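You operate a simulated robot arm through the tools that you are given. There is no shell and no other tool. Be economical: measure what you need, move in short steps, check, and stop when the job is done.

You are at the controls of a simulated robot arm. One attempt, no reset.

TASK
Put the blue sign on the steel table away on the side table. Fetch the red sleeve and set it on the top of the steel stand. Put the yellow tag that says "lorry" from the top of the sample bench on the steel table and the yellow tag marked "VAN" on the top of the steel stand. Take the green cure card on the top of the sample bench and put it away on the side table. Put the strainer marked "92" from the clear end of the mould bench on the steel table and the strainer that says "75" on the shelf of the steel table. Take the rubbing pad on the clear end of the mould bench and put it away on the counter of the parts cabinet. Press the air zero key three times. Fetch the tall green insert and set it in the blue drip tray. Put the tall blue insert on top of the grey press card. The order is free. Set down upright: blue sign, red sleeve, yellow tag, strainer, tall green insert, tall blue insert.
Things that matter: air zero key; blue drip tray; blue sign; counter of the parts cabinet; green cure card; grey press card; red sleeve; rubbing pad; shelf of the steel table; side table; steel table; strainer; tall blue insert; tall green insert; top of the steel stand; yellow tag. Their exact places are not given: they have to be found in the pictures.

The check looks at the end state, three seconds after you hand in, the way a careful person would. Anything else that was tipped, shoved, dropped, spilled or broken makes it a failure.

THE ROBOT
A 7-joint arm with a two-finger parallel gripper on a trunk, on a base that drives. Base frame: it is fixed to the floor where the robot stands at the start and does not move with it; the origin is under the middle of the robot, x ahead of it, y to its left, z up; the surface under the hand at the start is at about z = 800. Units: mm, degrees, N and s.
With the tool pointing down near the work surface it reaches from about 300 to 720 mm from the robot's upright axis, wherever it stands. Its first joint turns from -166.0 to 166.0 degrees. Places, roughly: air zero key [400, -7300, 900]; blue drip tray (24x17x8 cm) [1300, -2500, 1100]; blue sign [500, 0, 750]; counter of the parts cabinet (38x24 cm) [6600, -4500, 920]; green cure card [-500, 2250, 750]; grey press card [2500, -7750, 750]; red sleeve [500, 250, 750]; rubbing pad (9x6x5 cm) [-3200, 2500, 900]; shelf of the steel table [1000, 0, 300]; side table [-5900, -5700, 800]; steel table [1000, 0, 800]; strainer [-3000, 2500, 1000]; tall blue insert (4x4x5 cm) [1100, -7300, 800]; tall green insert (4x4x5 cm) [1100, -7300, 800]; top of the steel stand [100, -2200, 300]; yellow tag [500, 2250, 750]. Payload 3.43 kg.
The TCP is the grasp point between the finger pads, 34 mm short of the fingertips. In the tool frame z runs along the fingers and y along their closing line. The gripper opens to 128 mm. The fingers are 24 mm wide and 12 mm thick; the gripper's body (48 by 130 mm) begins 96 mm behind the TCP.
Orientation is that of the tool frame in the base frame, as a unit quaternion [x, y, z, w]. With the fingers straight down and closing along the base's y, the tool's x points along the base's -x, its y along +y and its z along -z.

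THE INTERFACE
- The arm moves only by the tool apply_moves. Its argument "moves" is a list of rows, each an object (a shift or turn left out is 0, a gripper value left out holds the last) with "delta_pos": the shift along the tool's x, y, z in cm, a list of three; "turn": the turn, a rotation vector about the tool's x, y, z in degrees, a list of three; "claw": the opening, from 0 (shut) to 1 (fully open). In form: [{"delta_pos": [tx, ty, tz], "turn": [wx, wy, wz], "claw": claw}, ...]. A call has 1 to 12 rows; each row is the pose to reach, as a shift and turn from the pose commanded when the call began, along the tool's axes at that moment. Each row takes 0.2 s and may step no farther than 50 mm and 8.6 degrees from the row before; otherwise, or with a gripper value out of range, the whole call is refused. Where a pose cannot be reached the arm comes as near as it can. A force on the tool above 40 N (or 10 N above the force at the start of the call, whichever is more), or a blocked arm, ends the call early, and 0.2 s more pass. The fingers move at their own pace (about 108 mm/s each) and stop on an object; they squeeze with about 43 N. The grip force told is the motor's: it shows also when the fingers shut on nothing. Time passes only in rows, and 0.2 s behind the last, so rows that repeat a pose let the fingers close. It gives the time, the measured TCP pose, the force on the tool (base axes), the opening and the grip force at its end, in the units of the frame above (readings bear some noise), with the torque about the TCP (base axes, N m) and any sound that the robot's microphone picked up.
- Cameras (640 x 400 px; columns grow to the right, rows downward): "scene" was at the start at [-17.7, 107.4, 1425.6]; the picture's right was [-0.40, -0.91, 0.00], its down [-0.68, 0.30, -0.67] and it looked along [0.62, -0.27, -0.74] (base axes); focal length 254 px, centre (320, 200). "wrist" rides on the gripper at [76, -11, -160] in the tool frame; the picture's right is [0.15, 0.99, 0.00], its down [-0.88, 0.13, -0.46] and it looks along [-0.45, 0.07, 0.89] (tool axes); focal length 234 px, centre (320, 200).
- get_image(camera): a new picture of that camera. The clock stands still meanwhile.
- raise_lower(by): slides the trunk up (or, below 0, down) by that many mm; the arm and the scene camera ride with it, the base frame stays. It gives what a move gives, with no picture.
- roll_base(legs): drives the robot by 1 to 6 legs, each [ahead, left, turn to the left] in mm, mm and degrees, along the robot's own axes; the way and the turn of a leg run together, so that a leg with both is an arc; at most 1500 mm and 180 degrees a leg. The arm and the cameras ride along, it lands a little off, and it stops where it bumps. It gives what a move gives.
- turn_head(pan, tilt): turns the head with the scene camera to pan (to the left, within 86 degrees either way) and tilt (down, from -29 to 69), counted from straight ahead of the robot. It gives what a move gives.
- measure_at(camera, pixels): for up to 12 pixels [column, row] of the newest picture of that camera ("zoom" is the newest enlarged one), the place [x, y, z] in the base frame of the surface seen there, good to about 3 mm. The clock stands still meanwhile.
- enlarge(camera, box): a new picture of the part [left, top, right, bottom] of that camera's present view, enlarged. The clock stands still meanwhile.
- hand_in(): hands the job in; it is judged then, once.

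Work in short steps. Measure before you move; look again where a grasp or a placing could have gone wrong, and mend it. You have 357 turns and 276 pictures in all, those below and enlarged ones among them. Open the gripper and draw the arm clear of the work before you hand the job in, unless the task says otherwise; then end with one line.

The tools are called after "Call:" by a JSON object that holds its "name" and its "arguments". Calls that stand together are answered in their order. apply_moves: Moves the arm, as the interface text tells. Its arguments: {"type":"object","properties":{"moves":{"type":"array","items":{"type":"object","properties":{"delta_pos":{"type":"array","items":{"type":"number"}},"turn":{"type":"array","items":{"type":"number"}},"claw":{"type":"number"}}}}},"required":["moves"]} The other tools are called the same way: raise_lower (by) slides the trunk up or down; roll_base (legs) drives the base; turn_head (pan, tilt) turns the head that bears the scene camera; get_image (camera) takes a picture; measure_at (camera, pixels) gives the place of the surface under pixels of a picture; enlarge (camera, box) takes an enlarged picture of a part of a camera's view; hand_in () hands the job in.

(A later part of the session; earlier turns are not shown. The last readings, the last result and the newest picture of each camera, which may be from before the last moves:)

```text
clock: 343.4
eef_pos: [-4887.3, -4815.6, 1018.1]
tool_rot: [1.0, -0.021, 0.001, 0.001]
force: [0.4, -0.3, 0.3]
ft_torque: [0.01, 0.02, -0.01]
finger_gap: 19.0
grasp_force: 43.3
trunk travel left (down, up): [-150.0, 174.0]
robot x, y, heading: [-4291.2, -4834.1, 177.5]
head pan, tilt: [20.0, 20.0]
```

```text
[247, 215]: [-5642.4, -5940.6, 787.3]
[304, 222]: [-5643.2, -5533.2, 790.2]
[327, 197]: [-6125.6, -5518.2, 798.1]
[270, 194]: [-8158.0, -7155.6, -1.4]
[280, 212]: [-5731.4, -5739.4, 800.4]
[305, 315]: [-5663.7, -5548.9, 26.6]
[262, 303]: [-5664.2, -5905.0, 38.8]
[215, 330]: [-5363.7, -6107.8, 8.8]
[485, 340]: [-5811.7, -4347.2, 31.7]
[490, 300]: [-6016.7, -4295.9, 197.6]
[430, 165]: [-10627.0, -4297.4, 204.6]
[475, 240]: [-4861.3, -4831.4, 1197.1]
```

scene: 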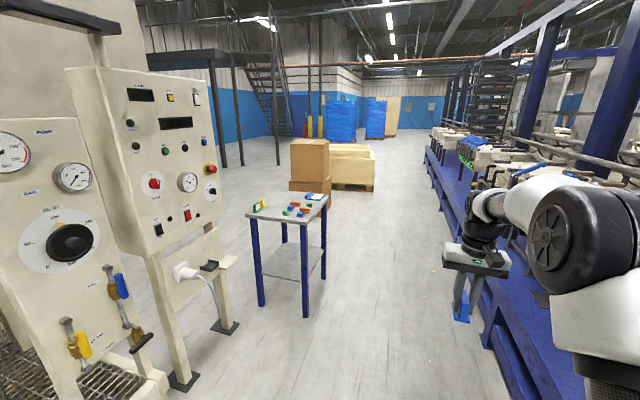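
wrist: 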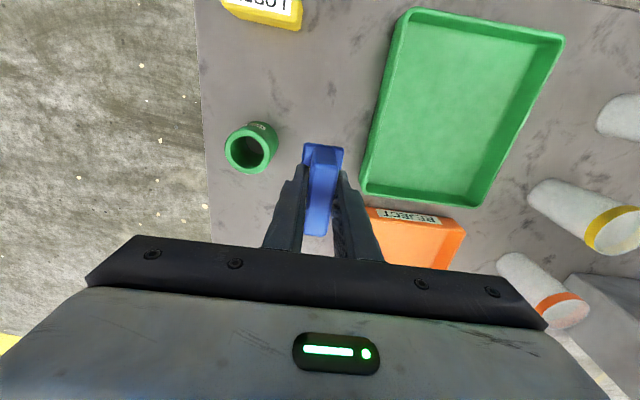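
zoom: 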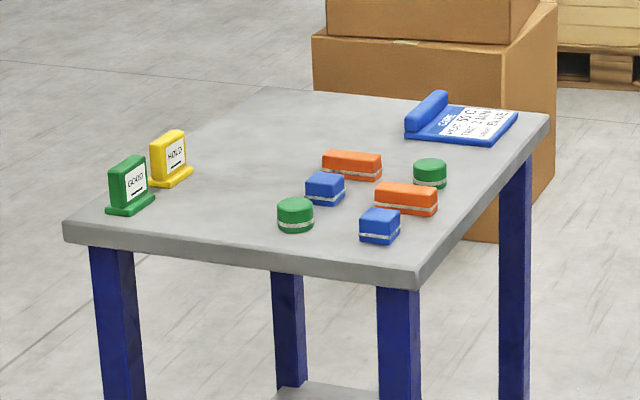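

Call:
{"name": "measure_at", "arguments": {"camera": "zoom", "pixels": [[130, 205], [170, 180], [296, 225], [325, 200], [378, 235], [405, 205], [350, 170], [430, 180], [408, 132], [510, 135], [225, 220], [230, 150]]}}

```text
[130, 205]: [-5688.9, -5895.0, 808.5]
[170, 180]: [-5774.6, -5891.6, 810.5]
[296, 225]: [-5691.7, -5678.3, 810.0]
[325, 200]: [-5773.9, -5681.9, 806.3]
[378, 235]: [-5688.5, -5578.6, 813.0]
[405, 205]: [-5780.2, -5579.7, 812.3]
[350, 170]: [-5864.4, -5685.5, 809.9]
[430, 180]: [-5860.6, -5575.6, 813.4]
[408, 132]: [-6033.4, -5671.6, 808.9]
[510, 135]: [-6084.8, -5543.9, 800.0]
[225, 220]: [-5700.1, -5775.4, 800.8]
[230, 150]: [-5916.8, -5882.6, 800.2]
```

Plan: set the sign at about (−5790,−5790) on the free strip. Drive to (−5194,−5650) heading 180.

Call:
{"name": "roll_base", "arguments": {"legs": [[0, 0, 2.5], [500, 500, 0], [400, 316, 0]]}}

Call:
{"name": "turn_head", "arguments": {"pan": 15, "tilt": 50}}

Call:
{"name": "get_image", "arguments": {"camera": "scene"}}

Call:
{"name": "get_image", "arguments": {"camera": "wrist"}}

```text
clock: 352.3
eef_pos: [-5781.2, -5646.5, 1016.5]
tool_rot: [1.0, -0.006, 0.001, 0.0]
force: [0.3, -0.2, -0.2]
ft_torque: [0.03, 0.03, 0.01]
finger_gap: 18.8
grasp_force: 43.0
trunk travel left (down, up): [-150.0, 174.0]
robot x, y, heading: [-5185.4, -5644.6, 179.1]
head pan, tilt: [20.0, 20.0]
```

```text
clock: 353.2
eef_pos: [-5782.1, -5646.1, 1017.3]
tool_rot: [1.0, -0.006, 0.0, 0.001]
force: [-0.1, 0.3, 0.0]
ft_torque: [0.02, 0.03, 0.01]
finger_gap: 19.3
grasp_force: 42.9
trunk travel left (down, up): [-150.0, 174.0]
robot x, y, heading: [-5185.2, -5648.1, 179.3]
head pan, tilt: [15.0, 50.0]
```

```text
216 pictures are left
```

scene: 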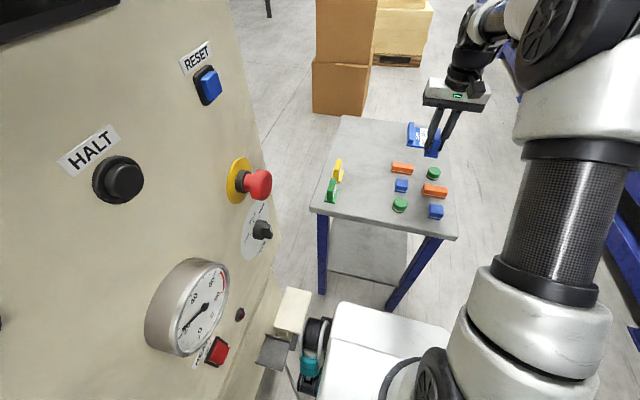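

```text
215 pictures are left
```

wrist: 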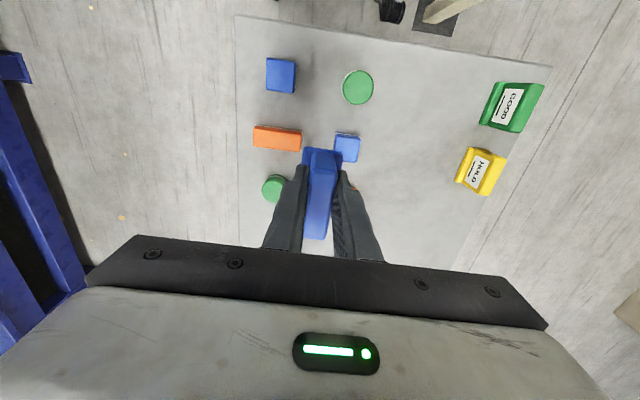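

Shift left 14.4 cm to the free strip and descend to just above the table.

Call:
{"name": "apply_moves", "arguments": {"moves": [{"delta_pos": [0, 3.5, 0]}, {"delta_pos": [0, 7.2, 0]}, {"delta_pos": [0, 11, 0]}, {"delta_pos": [0, 14.4, 0]}, {"delta_pos": [0, 14.4, 4]}, {"delta_pos": [0, 14.4, 8]}, {"delta_pos": [0, 14.4, 12]}, {"delta_pos": [0, 14.4, 14.5]}, {"delta_pos": [0, 14.4, 15]}, {"delta_pos": [0, 14.4, 15]}]}}

Call:
{"name": "get_image", "arguments": {"camera": "wrist"}}

```text
clock: 355.4
eef_pos: [-5784.8, -5792.3, 868.2]
tool_rot: [1.0, -0.005, 0.001, 0.0]
force: [-0.2, -0.2, -0.9]
ft_torque: [0.02, 0.04, 0.0]
finger_gap: 18.7
grasp_force: 43.1
trunk travel left (down, up): [-150.0, 174.0]
robot x, y, heading: [-5184.7, -5644.6, 179.3]
head pan, tilt: [15.0, 50.0]
```

```text
214 pictures are left
```

wrist: 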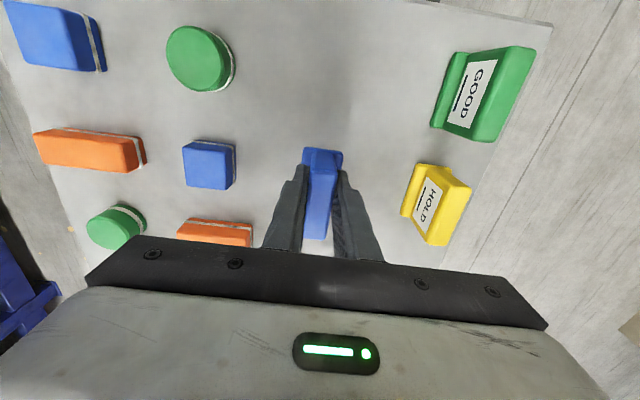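

Clear space all around. Lower to contact.

Call:
{"name": "apply_moves", "arguments": {"moves": [{"delta_pos": [0, 0, 0.7]}, {"delta_pos": [0, 0, 1.4]}, {"delta_pos": [0, 0, 1.9]}, {"delta_pos": [0, 0, 2.15]}, {"delta_pos": [0, 0, 2.15]}]}}

```text
clock: 356.6
eef_pos: [-5784.3, -5792.1, 847.0]
tool_rot: [1.0, -0.006, 0.0, 0.0]
force: [2.0, 0.5, 5.0]
ft_torque: [0.02, 0.03, 0.0]
finger_gap: 18.9
grasp_force: 42.8
trunk travel left (down, up): [-150.0, 174.0]
robot x, y, heading: [-5188.5, -5647.0, 179.2]
head pan, tilt: [15.0, 50.0]
```

Contact (5 N). Open and rise.

Call:
{"name": "apply_moves", "arguments": {"moves": [{"delta_pos": [0, 0, 0], "claw": 0.25}, {"delta_pos": [0, 0, 0], "claw": 0.4}, {"delta_pos": [0, 0, 0], "claw": 0.4}, {"delta_pos": [0, 0, -2]}, {"delta_pos": [0, 0, -5]}, {"delta_pos": [0, 0, -9]}, {"delta_pos": [0, 0, -13]}, {"delta_pos": [0, 0, -17]}, {"delta_pos": [0, -4, -17]}, {"delta_pos": [0, -8, -17]}, {"delta_pos": [0, -12, -17]}, {"delta_pos": [0, -14, -17]}]}}

Call:
{"name": "get_image", "arguments": {"camera": "wrist"}}

```text
clock: 359.2
eef_pos: [-5781.1, -5650.6, 1015.8]
tool_rot: [1.0, -0.005, 0.001, 0.0]
force: [0.4, 0.1, -0.5]
ft_torque: [0.0, -0.06, 0.02]
finger_gap: 51.3
grasp_force: 0.2
trunk travel left (down, up): [-150.0, 174.0]
robot x, y, heading: [-5184.7, -5646.9, 179.1]
head pan, tilt: [15.0, 50.0]
```

```text
213 pictures are left
```

wrist: 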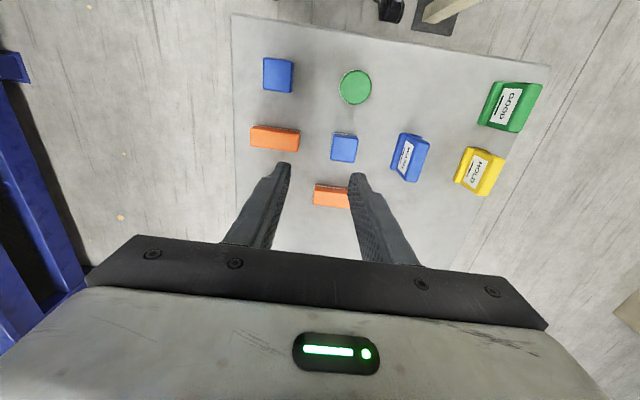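

Sign stands upright on the side table. Next the key and inserts: drive back to the corridor and east toward (−500,−5700).

Call:
{"name": "roll_base", "arguments": {"legs": [[-400, -650, 0], [0, 0, 179], [1400, 0, 0], [1400, -200, 0], [1400, -500, 0]]}}

Call:
{"name": "turn_head", "arguments": {"pan": -50, "tilt": 20}}

Call:
{"name": "get_image", "arguments": {"camera": "scene"}}

```text
clock: 393.6
eef_pos: [-0.4, -5866.6, 1015.3]
tool_rot: [0.007, 1.0, 0.0, -0.001]
force: [-0.7, -0.2, -0.6]
ft_torque: [-0.01, 0.01, -0.03]
finger_gap: 51.2
grasp_force: 0.1
trunk travel left (down, up): [-150.0, 174.0]
robot x, y, heading: [-597.6, -5870.7, -1.2]
head pan, tilt: [15.0, 50.0]
```

```text
clock: 395.0
eef_pos: [0.3, -5867.2, 1015.1]
tool_rot: [0.007, 1.0, 0.0, -0.001]
force: [-0.1, 0.9, -0.6]
ft_torque: [-0.01, 0.0, 0.0]
finger_gap: 51.4
grasp_force: 0.1
trunk travel left (down, up): [-150.0, 174.0]
robot x, y, heading: [-594.4, -5872.1, -0.6]
head pan, tilt: [-50.0, 20.0]
```

```text
212 pictures are left
```

scene: 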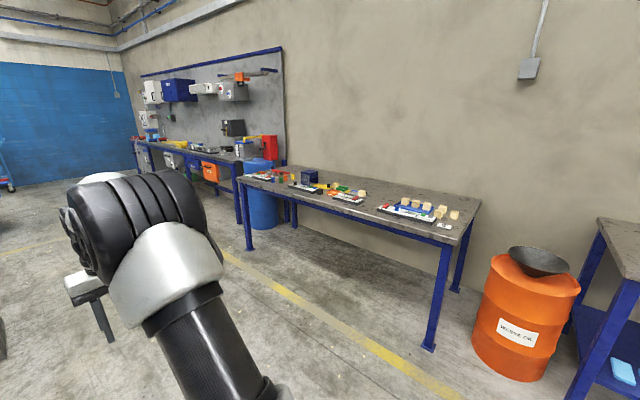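

Call:
{"name": "enlarge", "arguments": {"camera": "scene", "box": [230, 150, 490, 260]}}

Call:
{"name": "measure_at", "arguments": {"camera": "scene", "pixels": [[240, 183], [462, 235], [428, 345], [410, 210], [350, 197], [305, 188], [265, 177], [250, 245], [455, 213], [195, 165]]}}

```text
2.46 times, centred on (360, 205) of scene
```

zoom: 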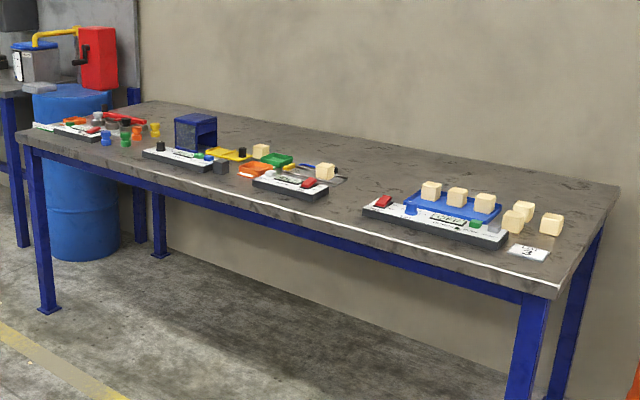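

```text
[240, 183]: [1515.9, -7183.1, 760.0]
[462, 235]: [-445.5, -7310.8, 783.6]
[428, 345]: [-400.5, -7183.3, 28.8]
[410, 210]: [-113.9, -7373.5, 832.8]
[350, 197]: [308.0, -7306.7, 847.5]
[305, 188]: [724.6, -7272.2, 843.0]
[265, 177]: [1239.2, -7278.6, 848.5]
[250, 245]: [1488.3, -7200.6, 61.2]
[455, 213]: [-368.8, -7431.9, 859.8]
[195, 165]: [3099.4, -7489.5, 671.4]
```

Drive to face the bench at x≈700.

Call:
{"name": "roll_base", "arguments": {"legs": [[1300, 0, 0], [0, 0, -89], [650, 0, 0]]}}

Call:
{"name": "turn_head", "arguments": {"pan": 0, "tilt": 40}}

Call:
{"name": "get_image", "arguments": {"camera": "scene"}}

Call:
{"name": "turn_head", "arguments": {"pan": 35, "tilt": 40}}

Call:
{"name": "get_image", "arguments": {"camera": "scene"}}

```text
clock: 408.6
eef_pos: [698.4, -7167.0, 1015.0]
tool_rot: [0.712, 0.702, 0.001, -0.001]
force: [0.1, 0.8, -0.6]
ft_torque: [0.0, -0.03, 0.01]
finger_gap: 51.2
grasp_force: 0.1
trunk travel left (down, up): [-150.0, 174.0]
robot x, y, heading: [697.3, -6569.0, -90.8]
head pan, tilt: [-50.0, 20.0]
```

```text
clock: 409.8
eef_pos: [698.0, -7165.9, 1015.3]
tool_rot: [0.713, 0.702, 0.001, -0.001]
force: [-1.1, -0.2, -1.0]
ft_torque: [0.0, 0.0, -0.02]
finger_gap: 51.4
grasp_force: 0.1
trunk travel left (down, up): [-150.0, 174.0]
robot x, y, heading: [695.9, -6570.2, -90.6]
head pan, tilt: [0.0, 40.0]
```

```text
210 pictures are left
```

scene: 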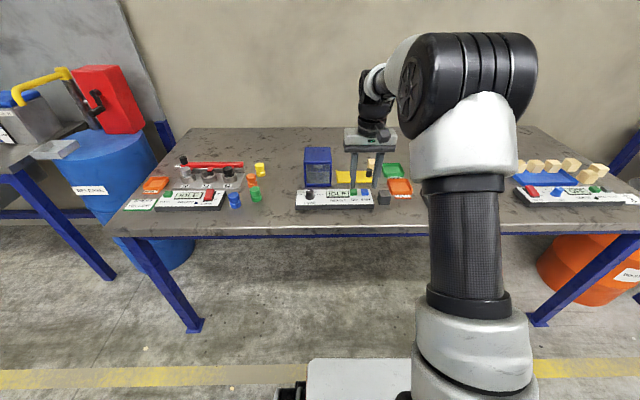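

```text
clock: 410.8
eef_pos: [696.9, -7166.2, 1015.6]
tool_rot: [0.712, 0.702, -0.001, -0.001]
force: [-0.5, 0.7, -0.6]
ft_torque: [-0.02, -0.05, 0.01]
finger_gap: 51.1
grasp_force: 0.1
trunk travel left (down, up): [-150.0, 174.0]
robot x, y, heading: [692.7, -6568.7, -91.1]
head pan, tilt: [35.0, 40.0]
```

```text
209 pictures are left
```

scene: 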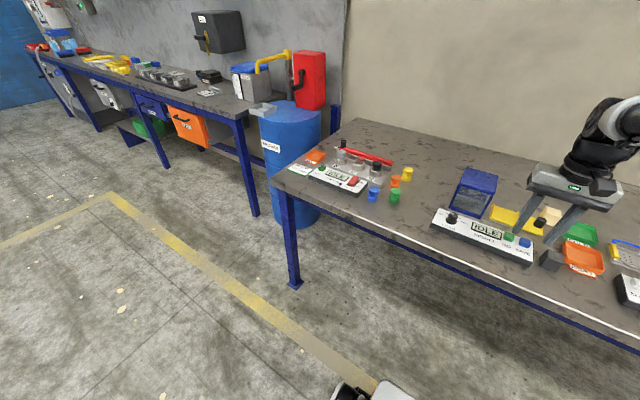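

Call:
{"name": "enlarge", "arguments": {"camera": "scene", "box": [270, 130, 430, 230]}}

Call:
{"name": "enlarge", "arguments": {"camera": "scene", "box": [420, 150, 640, 310]}}

Call:
{"name": "enlarge", "arguments": {"camera": "scene", "box": [20, 20, 320, 170]}}

```text
4.00 times, centred on (350, 180) of scene
```

zoom: 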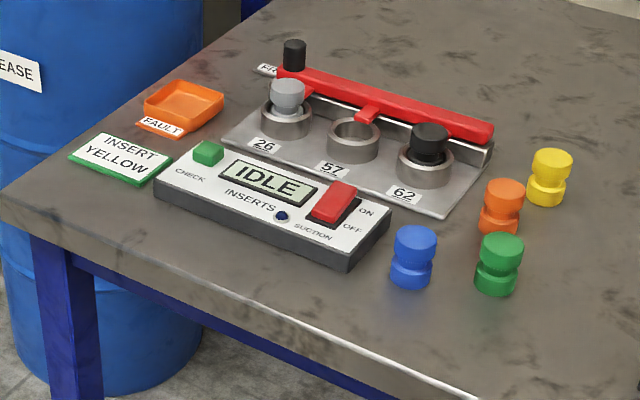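

```text
2.50 times, centred on (530, 230) of scene
```

zoom: 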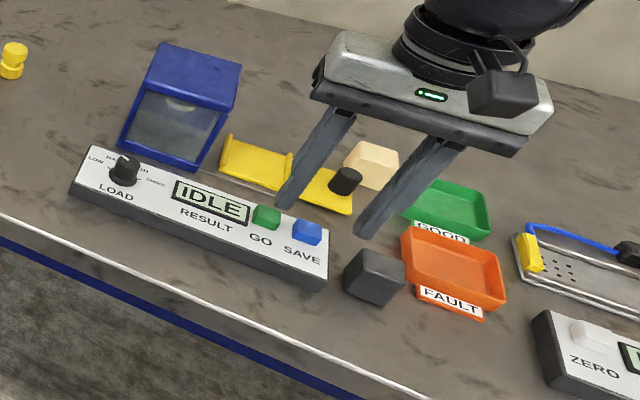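

```text
2.13 times, centred on (170, 95) of scene
```

zoom: 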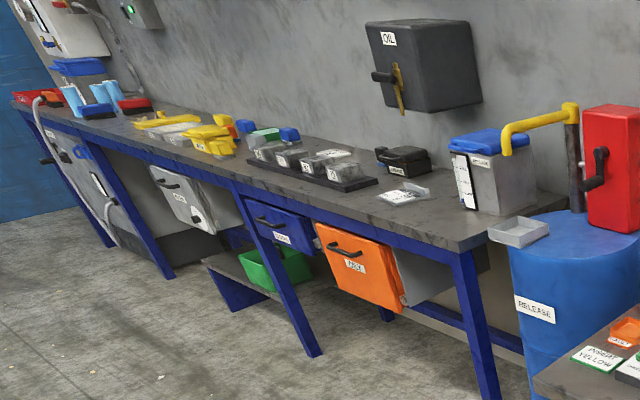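

Four tall inserts: blue (375,193), green (395,197), orange, yellow; a ZERO key panel to the right; a card on the next bench. Measure inserts and the card.

Call:
{"name": "measure_at", "arguments": {"camera": "zoom", "pixels": [[405, 195], [385, 197], [425, 195], [400, 188], [450, 235], [520, 230], [350, 185]]}}

Call:
{"name": "measure_at", "arguments": {"camera": "scene", "pixels": [[374, 188], [373, 199], [394, 190], [395, 201], [395, 178], [408, 170], [350, 197], [350, 207], [430, 230], [466, 190]]}}

```text
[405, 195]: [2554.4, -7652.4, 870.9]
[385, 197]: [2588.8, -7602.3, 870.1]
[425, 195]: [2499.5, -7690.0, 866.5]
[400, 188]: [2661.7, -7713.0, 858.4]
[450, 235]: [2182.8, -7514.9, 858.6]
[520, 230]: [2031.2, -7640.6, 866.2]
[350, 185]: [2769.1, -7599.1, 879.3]
```

```text
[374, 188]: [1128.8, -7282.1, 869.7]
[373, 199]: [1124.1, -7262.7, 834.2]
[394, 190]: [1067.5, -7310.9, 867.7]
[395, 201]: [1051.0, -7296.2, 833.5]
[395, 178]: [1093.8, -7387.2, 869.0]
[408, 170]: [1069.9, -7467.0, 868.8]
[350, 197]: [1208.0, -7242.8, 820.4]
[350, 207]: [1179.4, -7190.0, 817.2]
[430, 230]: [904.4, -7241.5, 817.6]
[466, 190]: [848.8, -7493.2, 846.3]
```

Drive to x≈1090, y≈−6690 in front of the inserts.

Call:
{"name": "roll_base", "arguments": {"legs": [[120, 400, 1]]}}

Call:
{"name": "get_image", "arguments": {"camera": "wrist"}}

```text
clock: 415.1
eef_pos: [1091.1, -7290.0, 1015.0]
tool_rot: [0.709, 0.705, 0.001, 0.0]
force: [0.5, 0.6, 0.1]
ft_torque: [-0.02, 0.02, 0.0]
finger_gap: 51.0
grasp_force: 0.1
trunk travel left (down, up): [-150.0, 174.0]
robot x, y, heading: [1082.5, -6691.7, -90.6]
head pan, tilt: [35.0, 40.0]
```

```text
205 pictures are left
```

wrist: 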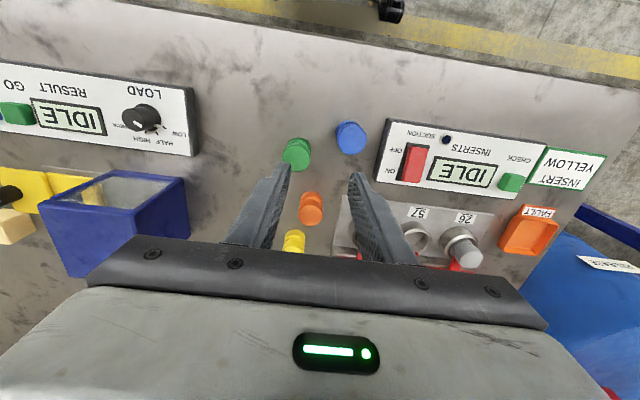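

Call:
{"name": "enlarge", "arguments": {"camera": "wrist", "box": [240, 90, 440, 215]}}

Call:
{"name": "measure_at", "arguments": {"camera": "zoom", "pixels": [[358, 155], [335, 155], [380, 155], [358, 140], [358, 172], [180, 210], [157, 210], [203, 210], [180, 195], [180, 225], [440, 200], [490, 115]]}}

```text
3.20 times, centred on (340, 152) of wrist
```

zoom: 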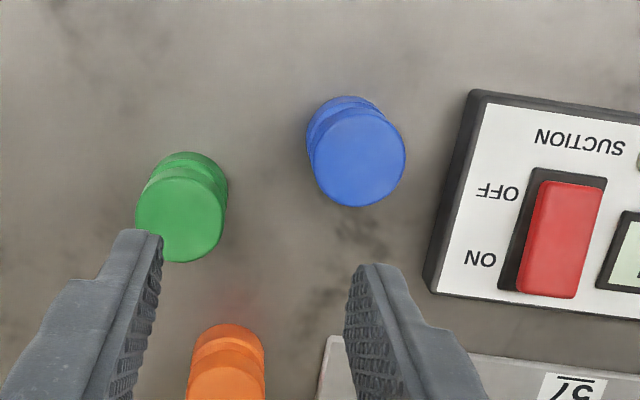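

```text
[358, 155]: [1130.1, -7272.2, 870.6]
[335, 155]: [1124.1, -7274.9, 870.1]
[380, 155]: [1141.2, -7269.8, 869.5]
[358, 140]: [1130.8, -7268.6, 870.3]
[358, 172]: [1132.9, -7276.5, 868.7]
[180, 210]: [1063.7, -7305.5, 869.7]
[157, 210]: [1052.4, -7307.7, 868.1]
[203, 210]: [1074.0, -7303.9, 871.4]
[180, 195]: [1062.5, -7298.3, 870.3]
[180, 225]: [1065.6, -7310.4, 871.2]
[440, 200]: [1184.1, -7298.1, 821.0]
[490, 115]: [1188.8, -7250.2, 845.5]
```

Blue insert centre (1130.5,−7272); panel edge at x≈1180. Approach with opening 0.45.

Call:
{"name": "apply_moves", "arguments": {"moves": [{"delta_pos": [0.9, 2, 0], "claw": 0.45}, {"delta_pos": [1.8, 3.95, 0]}, {"delta_pos": [1.8, 3.95, 4.5]}, {"delta_pos": [1.8, 3.95, 9]}, {"delta_pos": [1.8, 3.95, 9]}]}}

Call:
{"name": "get_image", "arguments": {"camera": "wrist"}}

```text
clock: 416.3
eef_pos: [1131.9, -7273.6, 925.5]
tool_rot: [0.709, 0.706, 0.0, 0.0]
force: [-0.3, 0.4, 0.0]
ft_torque: [-0.01, 0.01, -0.02]
finger_gap: 57.4
grasp_force: 0.1
trunk travel left (down, up): [-150.0, 174.0]
robot x, y, heading: [1083.3, -6691.3, -90.5]
head pan, tilt: [35.0, 40.0]
```

```text
203 pictures are left
```

wrist: 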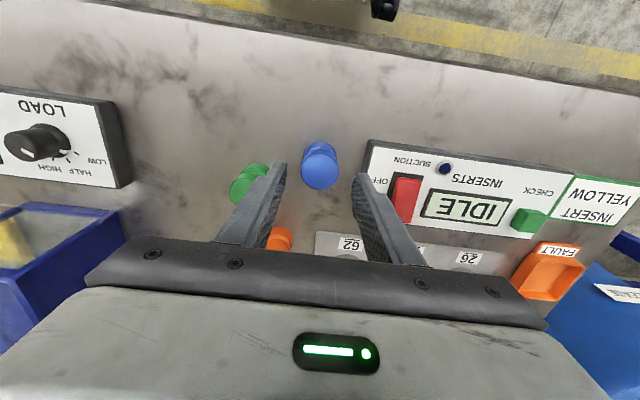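

Centred; descend 6.8 cm, close, and lift slowly.

Call:
{"name": "apply_moves", "arguments": {"moves": [{"delta_pos": [0, -0.1, 3.5]}, {"delta_pos": [0, -0.1, 6.8]}, {"delta_pos": [0, -0.1, 6.8]}, {"delta_pos": [0, -0.1, 6.8], "claw": 0}, {"delta_pos": [0, -0.1, 6.8], "claw": 0}, {"delta_pos": [0, -0.1, 6.8], "claw": 0}]}}

Call:
{"name": "apply_moves", "arguments": {"moves": [{"delta_pos": [0, 0, -0.5]}, {"delta_pos": [0, 0, -1.5]}, {"delta_pos": [0, 0, -3]}, {"delta_pos": [0, 0, -5]}, {"delta_pos": [0, 0, -7]}, {"delta_pos": [0, 0, -9]}, {"delta_pos": [0, 0, -12]}, {"delta_pos": [0, 0, -15]}, {"delta_pos": [0, 0, -16]}, {"delta_pos": [0, 0, -16]}]}}

Call:
{"name": "get_image", "arguments": {"camera": "wrist"}}

```text
clock: 417.7
eef_pos: [1129.7, -7272.6, 857.4]
tool_rot: [0.709, 0.706, 0.001, -0.001]
force: [-0.1, -0.1, -0.1]
ft_torque: [0.0, 0.0, 0.02]
finger_gap: 36.9
grasp_force: 43.0
trunk travel left (down, up): [-150.0, 174.0]
robot x, y, heading: [1082.5, -6695.6, -90.5]
head pan, tilt: [35.0, 40.0]
```

```text
clock: 419.9
eef_pos: [1131.3, -7271.9, 1016.9]
tool_rot: [0.709, 0.705, 0.001, -0.001]
force: [0.4, -0.4, -0.6]
ft_torque: [0.0, 0.01, 0.0]
finger_gap: 36.8
grasp_force: 43.0
trunk travel left (down, up): [-150.0, 174.0]
robot x, y, heading: [1081.2, -6694.3, -90.6]
head pan, tilt: [35.0, 40.0]
```

```text
202 pictures are left
```

wrist: 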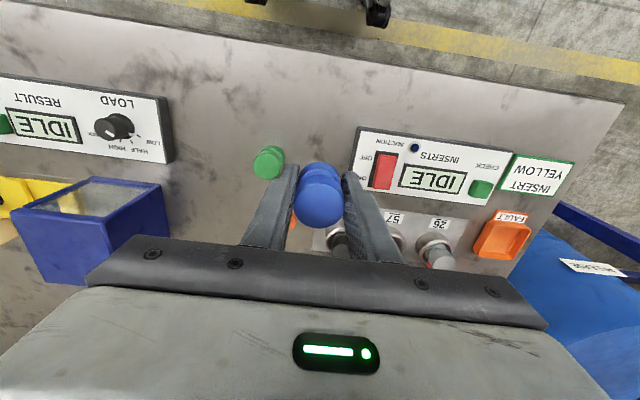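

Blue insert held. Move over toward the next bench at x≈2500.

Call:
{"name": "roll_base", "arguments": {"legs": [[-200, 0, 0.6], [0, 1420, 0]]}}

Call:
{"name": "turn_head", "arguments": {"pan": 8, "tilt": 40}}

Call:
{"name": "get_image", "arguments": {"camera": "scene"}}

```text
clock: 434.7
eef_pos: [2537.1, -7057.4, 1017.9]
tool_rot: [0.702, 0.712, 0.001, -0.001]
force: [-0.1, 0.1, -0.7]
ft_torque: [-0.05, 0.0, -0.01]
finger_gap: 36.5
grasp_force: 43.2
trunk travel left (down, up): [-150.0, 174.0]
robot x, y, heading: [2479.6, -6480.5, -89.1]
head pan, tilt: [35.0, 40.0]
```

```text
clock: 435.6
eef_pos: [2536.3, -7058.5, 1016.8]
tool_rot: [0.702, 0.713, 0.001, -0.001]
force: [0.9, -0.3, -0.2]
ft_torque: [-0.04, 0.0, 0.01]
finger_gap: 37.1
grasp_force: 43.4
trunk travel left (down, up): [-150.0, 174.0]
robot x, y, heading: [2476.4, -6478.7, -89.4]
head pan, tilt: [8.0, 40.0]
```

```text
201 pictures are left
```

scene: 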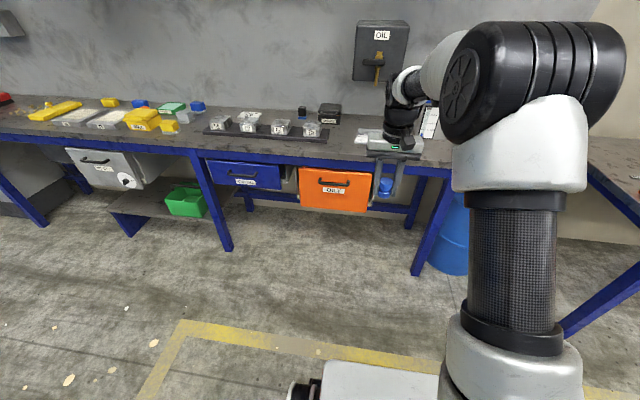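

Call:
{"name": "measure_at", "arguments": {"camera": "scene", "pixels": [[335, 190], [320, 183], [330, 208], [240, 180], [375, 75], [365, 50], [330, 115], [310, 130], [360, 140], [380, 60], [440, 165]]}}

Call:
{"name": "enlarge", "arguments": {"camera": "scene", "box": [290, 80, 470, 190]}}

```text
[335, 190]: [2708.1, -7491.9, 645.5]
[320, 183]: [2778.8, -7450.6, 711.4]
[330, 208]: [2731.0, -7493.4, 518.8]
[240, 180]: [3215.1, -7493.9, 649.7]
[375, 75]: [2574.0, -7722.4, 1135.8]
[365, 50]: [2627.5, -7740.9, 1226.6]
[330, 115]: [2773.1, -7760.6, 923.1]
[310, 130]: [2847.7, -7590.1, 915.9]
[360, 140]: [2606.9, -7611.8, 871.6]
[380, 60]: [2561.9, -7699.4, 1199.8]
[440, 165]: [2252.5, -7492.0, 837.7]
```

```text
3.56 times, centred on (380, 135) of scene
```

zoom: 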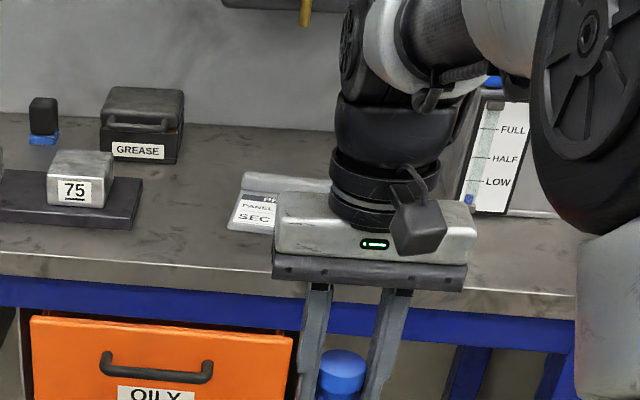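

The OIL box overhangs the card area (bottom ≈z 1100). Get closer and look with the wrist camera.

Call:
{"name": "roll_base", "arguments": {"legs": [[450, 10, -0.7]]}}

Call:
{"name": "get_image", "arguments": {"camera": "wrist"}}

Call:
{"name": "turn_head", "arguments": {"pan": 10, "tilt": 30}}

Call:
{"name": "get_image", "arguments": {"camera": "scene"}}

```text
clock: 438.4
eef_pos: [2553.4, -7517.9, 1017.3]
tool_rot: [0.701, 0.713, 0.001, 0.0]
force: [-0.1, 0.2, -1.7]
ft_torque: [0.02, 0.02, 0.01]
finger_gap: 36.6
grasp_force: 43.4
trunk travel left (down, up): [-150.0, 174.0]
robot x, y, heading: [2496.8, -6941.6, -89.4]
head pan, tilt: [8.0, 40.0]
```

```text
199 pictures are left
```

wrist: 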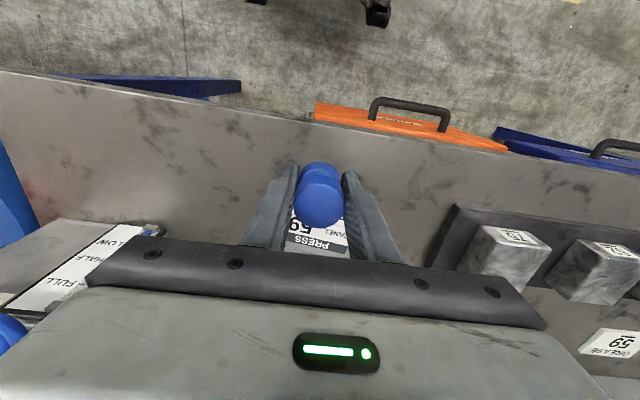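

```text
clock: 439.1
eef_pos: [2552.2, -7515.6, 1017.9]
tool_rot: [0.701, 0.713, 0.0, 0.0]
force: [0.1, 0.5, -0.1]
ft_torque: [0.03, 0.03, 0.0]
finger_gap: 36.8
grasp_force: 42.7
trunk travel left (down, up): [-150.0, 174.0]
robot x, y, heading: [2491.8, -6938.3, -89.3]
head pan, tilt: [10.0, 30.0]
```

```text
198 pictures are left
```

scene: 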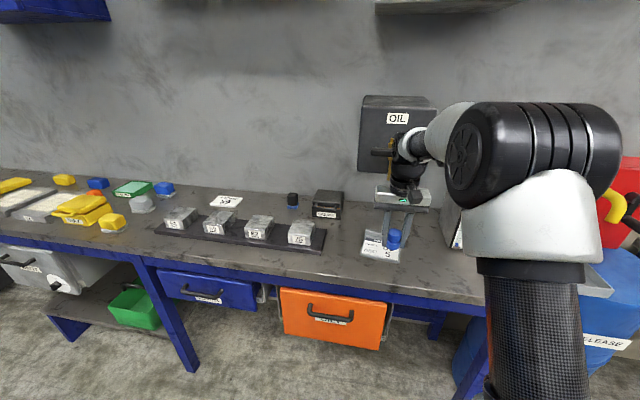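

Call:
{"name": "enlarge", "arguments": {"camera": "scene", "box": [330, 80, 470, 280]}}

Call:
{"name": "measure_at", "arguments": {"camera": "zoom", "pixels": [[100, 35], [100, 85], [155, 80], [130, 80], [205, 305], [125, 305], [155, 330], [185, 345], [195, 60], [110, 345], [100, 60], [120, 120]]}}

```text
2.00 times, centred on (400, 180) of scene
```

zoom: 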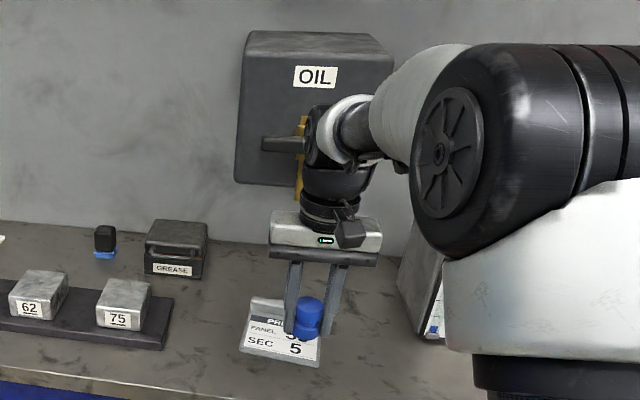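

```text
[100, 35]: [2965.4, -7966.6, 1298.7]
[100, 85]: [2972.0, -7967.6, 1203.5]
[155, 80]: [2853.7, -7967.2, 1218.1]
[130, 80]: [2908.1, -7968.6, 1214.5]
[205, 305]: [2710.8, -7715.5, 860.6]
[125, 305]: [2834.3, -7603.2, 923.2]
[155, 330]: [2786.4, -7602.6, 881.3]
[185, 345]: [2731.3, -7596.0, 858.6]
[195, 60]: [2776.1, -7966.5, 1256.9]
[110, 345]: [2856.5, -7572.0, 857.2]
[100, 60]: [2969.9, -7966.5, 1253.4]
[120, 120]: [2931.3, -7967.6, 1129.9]
```

Call:
{"name": "measure_at", "arguments": {"camera": "zoom", "pixels": [[255, 170], [262, 100], [300, 50], [280, 143], [300, 185], [242, 348], [320, 365], [253, 300], [325, 330], [270, 325], [297, 350], [306, 300]]}}

Call:
{"name": "measure_at", "arguments": {"camera": "wrist", "pixels": [[290, 245], [345, 240], [297, 215], [345, 215], [320, 250], [310, 255], [350, 255], [315, 200]]}}

```text
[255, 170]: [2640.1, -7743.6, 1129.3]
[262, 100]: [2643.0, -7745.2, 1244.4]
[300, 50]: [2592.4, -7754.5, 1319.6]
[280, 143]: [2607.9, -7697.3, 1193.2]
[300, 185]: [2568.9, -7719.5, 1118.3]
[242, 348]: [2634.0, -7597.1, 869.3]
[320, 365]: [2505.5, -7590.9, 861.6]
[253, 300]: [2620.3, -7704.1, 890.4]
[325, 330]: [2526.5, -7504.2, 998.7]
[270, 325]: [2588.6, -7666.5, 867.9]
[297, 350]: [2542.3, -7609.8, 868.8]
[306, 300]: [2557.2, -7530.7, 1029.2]
```

```text
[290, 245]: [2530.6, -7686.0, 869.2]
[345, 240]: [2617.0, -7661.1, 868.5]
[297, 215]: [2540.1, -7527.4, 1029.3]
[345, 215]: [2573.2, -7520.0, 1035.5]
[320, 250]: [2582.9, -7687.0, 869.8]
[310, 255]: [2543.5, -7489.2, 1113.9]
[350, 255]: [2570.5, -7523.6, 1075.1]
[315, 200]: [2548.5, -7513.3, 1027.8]
```

Card flat area x 2506–2636, y −7590..−7690, z 868; OIL lever reaches y −7697. I place at (2562,−7622), leaving wrist clearance. Advance and lower to 925.

Call:
{"name": "apply_moves", "arguments": {"moves": [{"delta_pos": [-2, 0.3, 2]}, {"delta_pos": [-4, 0.6, 4]}, {"delta_pos": [-6, 0.8, 6]}, {"delta_pos": [-8, 1, 8]}, {"delta_pos": [-9.5, 1, 9]}, {"delta_pos": [-10.6, 1, 9]}, {"delta_pos": [-10.6, 1, 9]}]}}

Call:
{"name": "get_image", "arguments": {"camera": "wrist"}}

Call:
{"name": "enlarge", "arguments": {"camera": "scene", "box": [330, 80, 470, 280]}}

```text
clock: 440.7
eef_pos: [2563.4, -7621.7, 927.8]
tool_rot: [0.701, 0.713, 0.0, -0.001]
force: [0.2, 0.4, 0.0]
ft_torque: [0.02, -0.02, 0.02]
finger_gap: 36.8
grasp_force: 43.2
trunk travel left (down, up): [-150.0, 174.0]
robot x, y, heading: [2492.0, -6937.9, -89.4]
head pan, tilt: [10.0, 30.0]
```

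```text
196 pictures are left
```

wrist: 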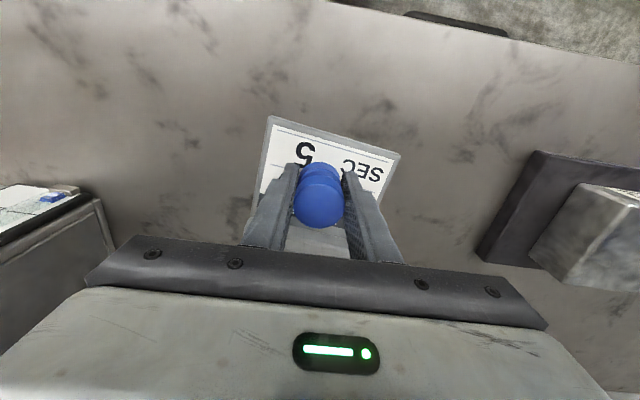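

```text
2.00 times, centred on (400, 180) of scene
```

zoom: 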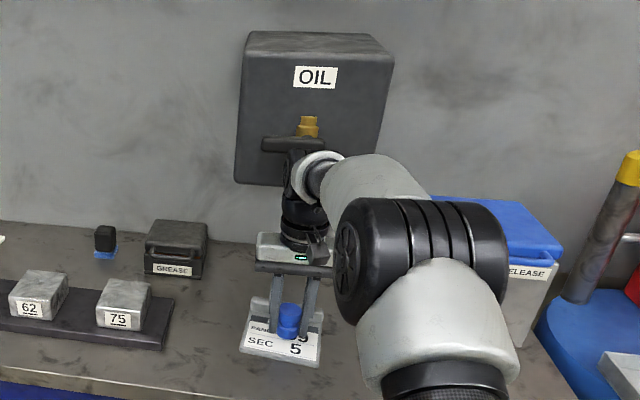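

Clear. Lower to contact in small steps.

Call:
{"name": "apply_moves", "arguments": {"moves": [{"delta_pos": [0, 0, 0.7]}, {"delta_pos": [0, 0, 1.3]}, {"delta_pos": [0, 0, 1.7]}, {"delta_pos": [0, 0, 2.0]}, {"delta_pos": [0, 0, 2.0]}]}}

```text
clock: 441.9
eef_pos: [2565.4, -7622.3, 907.9]
tool_rot: [0.701, 0.713, 0.001, 0.0]
force: [0.8, -0.6, 3.4]
ft_torque: [0.02, 0.02, 0.01]
finger_gap: 36.9
grasp_force: 42.7
trunk travel left (down, up): [-150.0, 174.0]
robot x, y, heading: [2491.0, -6939.2, -89.3]
head pan, tilt: [10.0, 30.0]
```

Contact. Release, rise straight, then withdraw.

Call:
{"name": "apply_moves", "arguments": {"moves": [{"delta_pos": [0, 0, 0.05], "claw": 0.33}, {"delta_pos": [0, 0, 0.05], "claw": 0.4}, {"delta_pos": [0, 0, 0.05], "claw": 0.45}, {"delta_pos": [0, 0, -2]}, {"delta_pos": [0, 0, -5]}, {"delta_pos": [0, 0, -8]}, {"delta_pos": [2, 0, -11]}, {"delta_pos": [5, 0, -12]}, {"delta_pos": [9, 0, -12]}, {"delta_pos": [11, 0, -12]}]}}

Call:
{"name": "get_image", "arguments": {"camera": "scene"}}

```text
clock: 444.1
eef_pos: [2563.3, -7512.0, 1027.6]
tool_rot: [0.701, 0.713, 0.0, 0.001]
force: [-0.5, -0.4, 0.1]
ft_torque: [-0.01, 0.01, -0.01]
finger_gap: 57.7
grasp_force: 0.0
trunk travel left (down, up): [-150.0, 174.0]
robot x, y, heading: [2492.9, -6939.3, -89.2]
head pan, tilt: [10.0, 30.0]
```

```text
194 pictures are left
```

scene: 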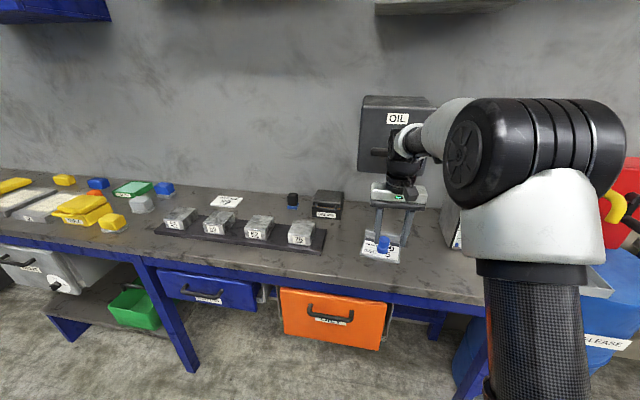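

Blue insert stands on the card. Now go to the zero key panel near x≈300.

Call:
{"name": "roll_base", "arguments": {"legs": [[-400, 0, -0.8], [0, -1100, 0], [0, -1000, 0]]}}

Call:
{"name": "get_image", "arguments": {"camera": "wrist"}}

Call:
{"name": "turn_head", "arguments": {"pan": -5, "tilt": 50}}

Call:
{"name": "get_image", "arguments": {"camera": "scene"}}

```text
clock: 466.4
eef_pos: [497.3, -7151.9, 1026.7]
tool_rot: [0.692, 0.722, 0.001, 0.0]
force: [-0.6, -0.5, -0.6]
ft_torque: [0.02, 0.02, -0.01]
finger_gap: 58.0
grasp_force: 0.0
trunk travel left (down, up): [-150.0, 174.0]
robot x, y, heading: [411.3, -6581.4, -87.6]
head pan, tilt: [10.0, 30.0]
```

```text
193 pictures are left
```

wrist: 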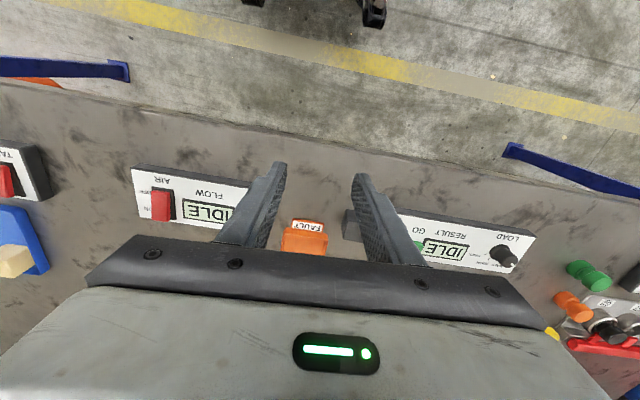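

```text
clock: 467.2
eef_pos: [497.0, -7152.1, 1026.7]
tool_rot: [0.692, 0.722, 0.001, 0.0]
force: [0.0, -0.1, 0.3]
ft_torque: [0.0, -0.01, -0.02]
finger_gap: 57.3
grasp_force: 0.1
trunk travel left (down, up): [-150.0, 174.0]
robot x, y, heading: [412.6, -6577.3, -87.6]
head pan, tilt: [-5.0, 50.0]
```

```text
192 pictures are left
```

scene: 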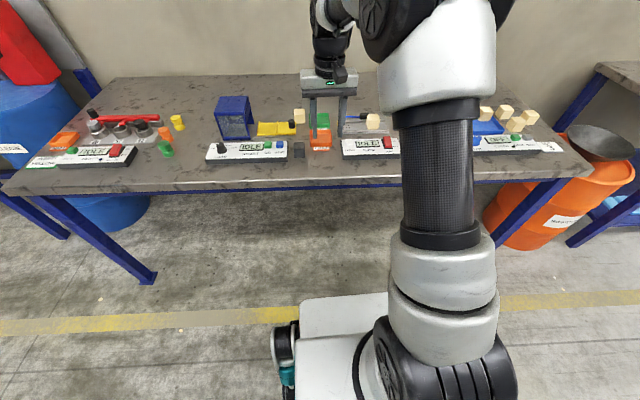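

Call:
{"name": "enlarge", "arguments": {"camera": "scene", "box": [290, 90, 410, 180]}}

Call:
{"name": "enlarge", "arguments": {"camera": "scene", "box": [460, 90, 580, 180]}}

```text
4.44 times, centred on (350, 135) of scene
```

zoom: 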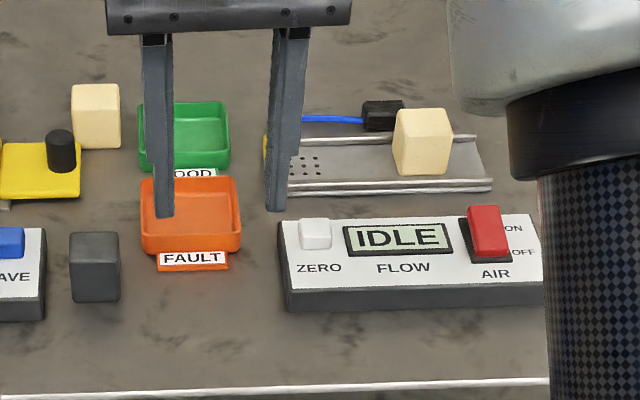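

```text
4.44 times, centred on (520, 135) of scene
```

zoom: 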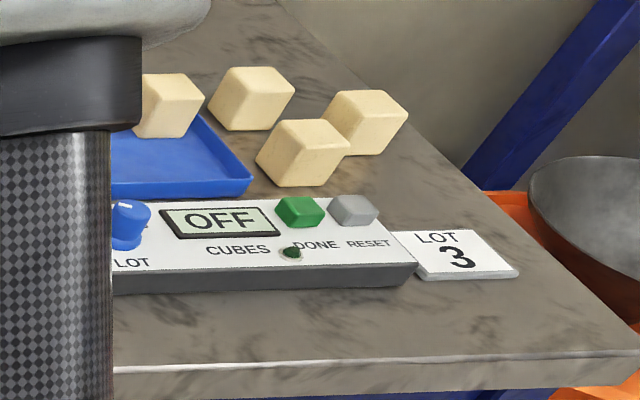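

ZERO key is at scene (349,142). Measure it.

Call:
{"name": "measure_at", "arguments": {"camera": "scene", "pixels": [[349, 141], [346, 141], [352, 141], [349, 144], [349, 139], [354, 150], [341, 143], [385, 140], [349, 148]]}}

```text
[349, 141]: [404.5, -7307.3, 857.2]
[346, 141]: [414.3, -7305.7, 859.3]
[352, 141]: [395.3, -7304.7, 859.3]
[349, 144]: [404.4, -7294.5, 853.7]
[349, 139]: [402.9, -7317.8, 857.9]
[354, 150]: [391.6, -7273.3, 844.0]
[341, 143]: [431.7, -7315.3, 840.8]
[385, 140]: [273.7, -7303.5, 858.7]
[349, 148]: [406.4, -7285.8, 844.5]
```

Key centre (404,−7307), top z 858. Advance 100 mm, close the fingers and hover above it.

Call:
{"name": "roll_base", "arguments": {"legs": [[100, 0, -2.4]]}}

```text
clock: 468.4
eef_pos: [476.2, -7253.3, 1026.8]
tool_rot: [0.707, 0.707, 0.0, -0.001]
force: [0.4, -0.4, 0.0]
ft_torque: [0.0, 0.01, -0.01]
finger_gap: 57.7
grasp_force: 0.0
trunk travel left (down, up): [-150.0, 174.0]
robot x, y, heading: [418.9, -6680.9, -89.9]
head pan, tilt: [-5.0, 50.0]
```

Call:
{"name": "apply_moves", "arguments": {"moves": [{"delta_pos": [-1.8, -2.4, 0], "claw": 0}, {"delta_pos": [-3.6, -4.8, 0]}, {"delta_pos": [-5.4, -7.2, 0]}, {"delta_pos": [-5.4, -7.2, 4]}, {"delta_pos": [-5.4, -7.2, 8]}, {"delta_pos": [-5.4, -7.2, 11.5]}, {"delta_pos": [-5.4, -7.2, 11.5]}]}}

Call:
{"name": "get_image", "arguments": {"camera": "wrist"}}

Call:
{"name": "enlarge", "arguments": {"camera": "scene", "box": [290, 70, 410, 180]}}

```text
clock: 470.0
eef_pos: [401.4, -7305.7, 913.5]
tool_rot: [0.706, 0.708, 0.0, -0.001]
force: [-0.3, -0.5, 0.2]
ft_torque: [0.02, 0.02, 0.03]
finger_gap: 0.0
grasp_force: 33.3
trunk travel left (down, up): [-150.0, 174.0]
robot x, y, heading: [413.5, -6679.7, -89.9]
head pan, tilt: [-5.0, 50.0]
```

```text
189 pictures are left
```

wrist: 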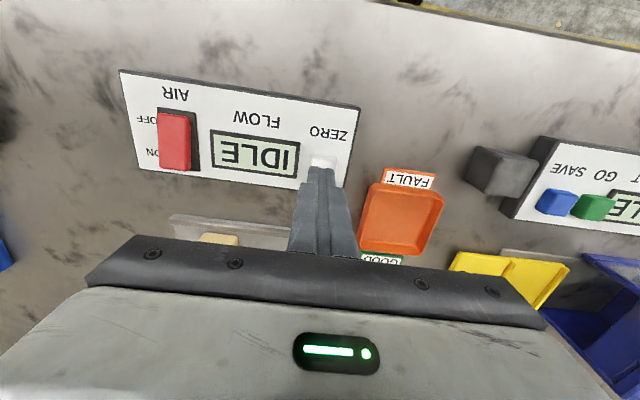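

```text
3.64 times, centred on (350, 125) of scene
```

zoom: 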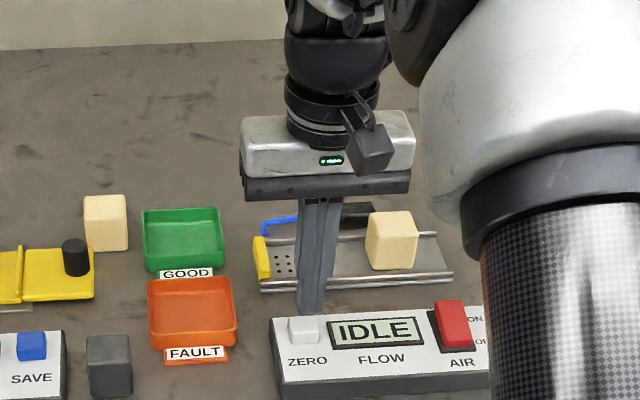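

Call:
{"name": "measure_at", "arguments": {"camera": "wrist", "pixels": [[312, 158], [334, 160], [323, 158], [323, 163], [310, 165], [336, 167]]}}

```text
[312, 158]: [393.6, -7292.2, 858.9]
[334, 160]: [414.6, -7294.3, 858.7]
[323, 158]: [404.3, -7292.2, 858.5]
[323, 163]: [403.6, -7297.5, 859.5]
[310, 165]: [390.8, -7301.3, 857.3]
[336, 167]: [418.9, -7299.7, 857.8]
```

Key centre (404.5,−7305). Press probe: descend to 4 mm below contact and look at force and sound.

Call:
{"name": "apply_moves", "arguments": {"moves": [{"delta_pos": [0, 0.25, 1.2]}, {"delta_pos": [0, 0.25, 1.8]}, {"delta_pos": [0, 0.25, 2.2]}, {"delta_pos": [0, 0.25, 2.4]}]}}

```text
clock: 471.0
eef_pos: [406.9, -7307.0, 887.7]
tool_rot: [0.707, 0.707, 0.0, 0.0]
force: [-0.3, 0.1, 2.5]
ft_torque: [-0.05, 0.0, 0.03]
finger_gap: 0.2
grasp_force: 33.2
trunk travel left (down, up): [-150.0, 174.0]
robot x, y, heading: [413.0, -6680.0, -90.2]
head pan, tilt: [-5.0, 50.0]
heard: click
```

A click: first press. Rise, and check the display.

Call:
{"name": "apply_moves", "arguments": {"moves": [{"delta_pos": [0, 0, -0.6]}, {"delta_pos": [0, 0, -1.6]}, {"delta_pos": [0, 0, -1.6]}, {"delta_pos": [0, 0, -1.6]}]}}

Call:
{"name": "enlarge", "arguments": {"camera": "wrist", "box": [110, 60, 370, 200]}}

```text
clock: 472.0
eef_pos: [406.8, -7306.7, 904.1]
tool_rot: [0.707, 0.707, 0.0, -0.001]
force: [-0.1, -0.5, -0.8]
ft_torque: [-0.01, -0.03, -0.01]
finger_gap: 0.0
grasp_force: 33.4
trunk travel left (down, up): [-150.0, 174.0]
robot x, y, heading: [413.4, -6678.3, -90.0]
head pan, tilt: [-5.0, 50.0]
```

```text
2.46 times, centred on (240, 130) of wrist
```

zoom: 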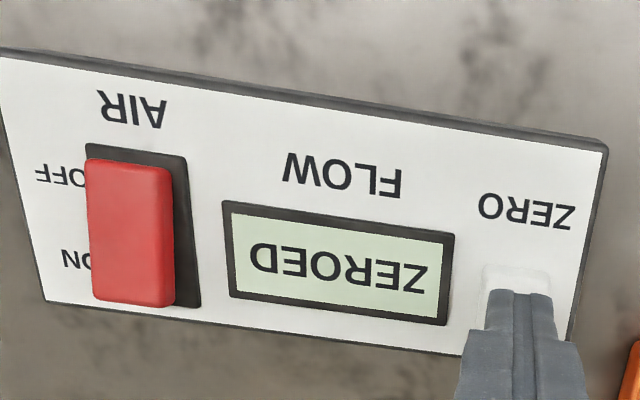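

Display says ZEROED. Second press.

Call:
{"name": "apply_moves", "arguments": {"moves": [{"delta_pos": [0, 0, 0.8]}, {"delta_pos": [0, 0, 1.4]}, {"delta_pos": [0, 0, 1.6]}, {"delta_pos": [0, 0, 0.8]}, {"delta_pos": [0, 0, 0]}, {"delta_pos": [0, 0, 0]}, {"delta_pos": [0, 0, 0]}]}}

```text
clock: 473.6
eef_pos: [406.5, -7307.1, 903.4]
tool_rot: [0.707, 0.708, 0.0, -0.001]
force: [-0.1, 0.8, -0.7]
ft_torque: [0.02, -0.01, 0.01]
finger_gap: 0.1
grasp_force: 32.7
trunk travel left (down, up): [-150.0, 174.0]
robot x, y, heading: [416.2, -6682.4, -89.8]
head pan, tilt: [-5.0, 50.0]
heard: click
```

One more click. Third press the same way.

Call:
{"name": "apply_moves", "arguments": {"moves": [{"delta_pos": [0, 0, 0.8]}, {"delta_pos": [0, 0, 1.4]}, {"delta_pos": [0, 0, 1.6]}, {"delta_pos": [0, 0, 0.8]}, {"delta_pos": [0, 0, 0]}, {"delta_pos": [0, 0, 0]}, {"delta_pos": [0, 0, 0]}]}}

```text
clock: 475.2
eef_pos: [405.2, -7308.8, 903.3]
tool_rot: [0.707, 0.707, 0.001, -0.001]
force: [0.0, 0.0, 0.3]
ft_torque: [-0.04, -0.04, -0.03]
finger_gap: 0.0
grasp_force: 33.3
trunk travel left (down, up): [-150.0, 174.0]
robot x, y, heading: [411.0, -6678.6, -90.1]
head pan, tilt: [-5.0, 50.0]
heard: click
```

Three clicks heard. Rise and move to the green insert at (1064,−7304).

Call:
{"name": "apply_moves", "arguments": {"moves": [{"delta_pos": [0, 0, -4]}, {"delta_pos": [0, 0, -8]}, {"delta_pos": [0, 0, -12], "claw": 0.45}, {"delta_pos": [0, 0, -12]}]}}

Call:
{"name": "roll_base", "arguments": {"legs": [[0, 650, 0]]}}

Call:
{"name": "get_image", "arguments": {"camera": "wrist"}}

```text
clock: 476.2
eef_pos: [406.8, -7307.5, 1023.8]
tool_rot: [0.707, 0.707, 0.001, -0.001]
force: [0.3, 0.2, -0.2]
ft_torque: [-0.03, -0.02, 0.02]
finger_gap: 57.5
grasp_force: 0.2
trunk travel left (down, up): [-150.0, 174.0]
robot x, y, heading: [413.7, -6683.3, -90.2]
head pan, tilt: [-5.0, 50.0]
```

```text
clock: 482.9
eef_pos: [1051.6, -7312.0, 1022.1]
tool_rot: [0.709, 0.705, 0.001, -0.001]
force: [0.4, -0.1, -0.5]
ft_torque: [0.04, 0.0, -0.01]
finger_gap: 57.5
grasp_force: 0.1
trunk travel left (down, up): [-150.0, 174.0]
robot x, y, heading: [1063.4, -6680.1, -90.4]
head pan, tilt: [-5.0, 50.0]
```

```text
186 pictures are left
```

wrist: 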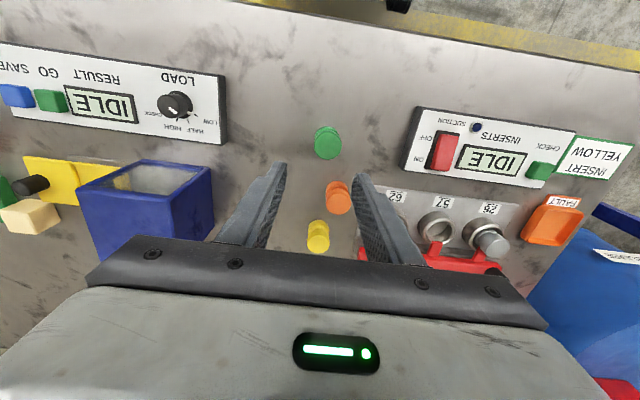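

Call:
{"name": "measure_at", "arguments": {"camera": "wrist", "pixels": [[328, 147], [320, 147], [336, 147], [328, 141], [328, 153], [337, 200], [220, 140]]}}

```text
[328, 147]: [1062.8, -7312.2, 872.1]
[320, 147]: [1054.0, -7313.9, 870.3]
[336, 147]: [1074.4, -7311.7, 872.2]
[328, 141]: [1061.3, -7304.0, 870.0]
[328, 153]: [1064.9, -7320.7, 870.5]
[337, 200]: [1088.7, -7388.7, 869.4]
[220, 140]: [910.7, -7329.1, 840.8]
```

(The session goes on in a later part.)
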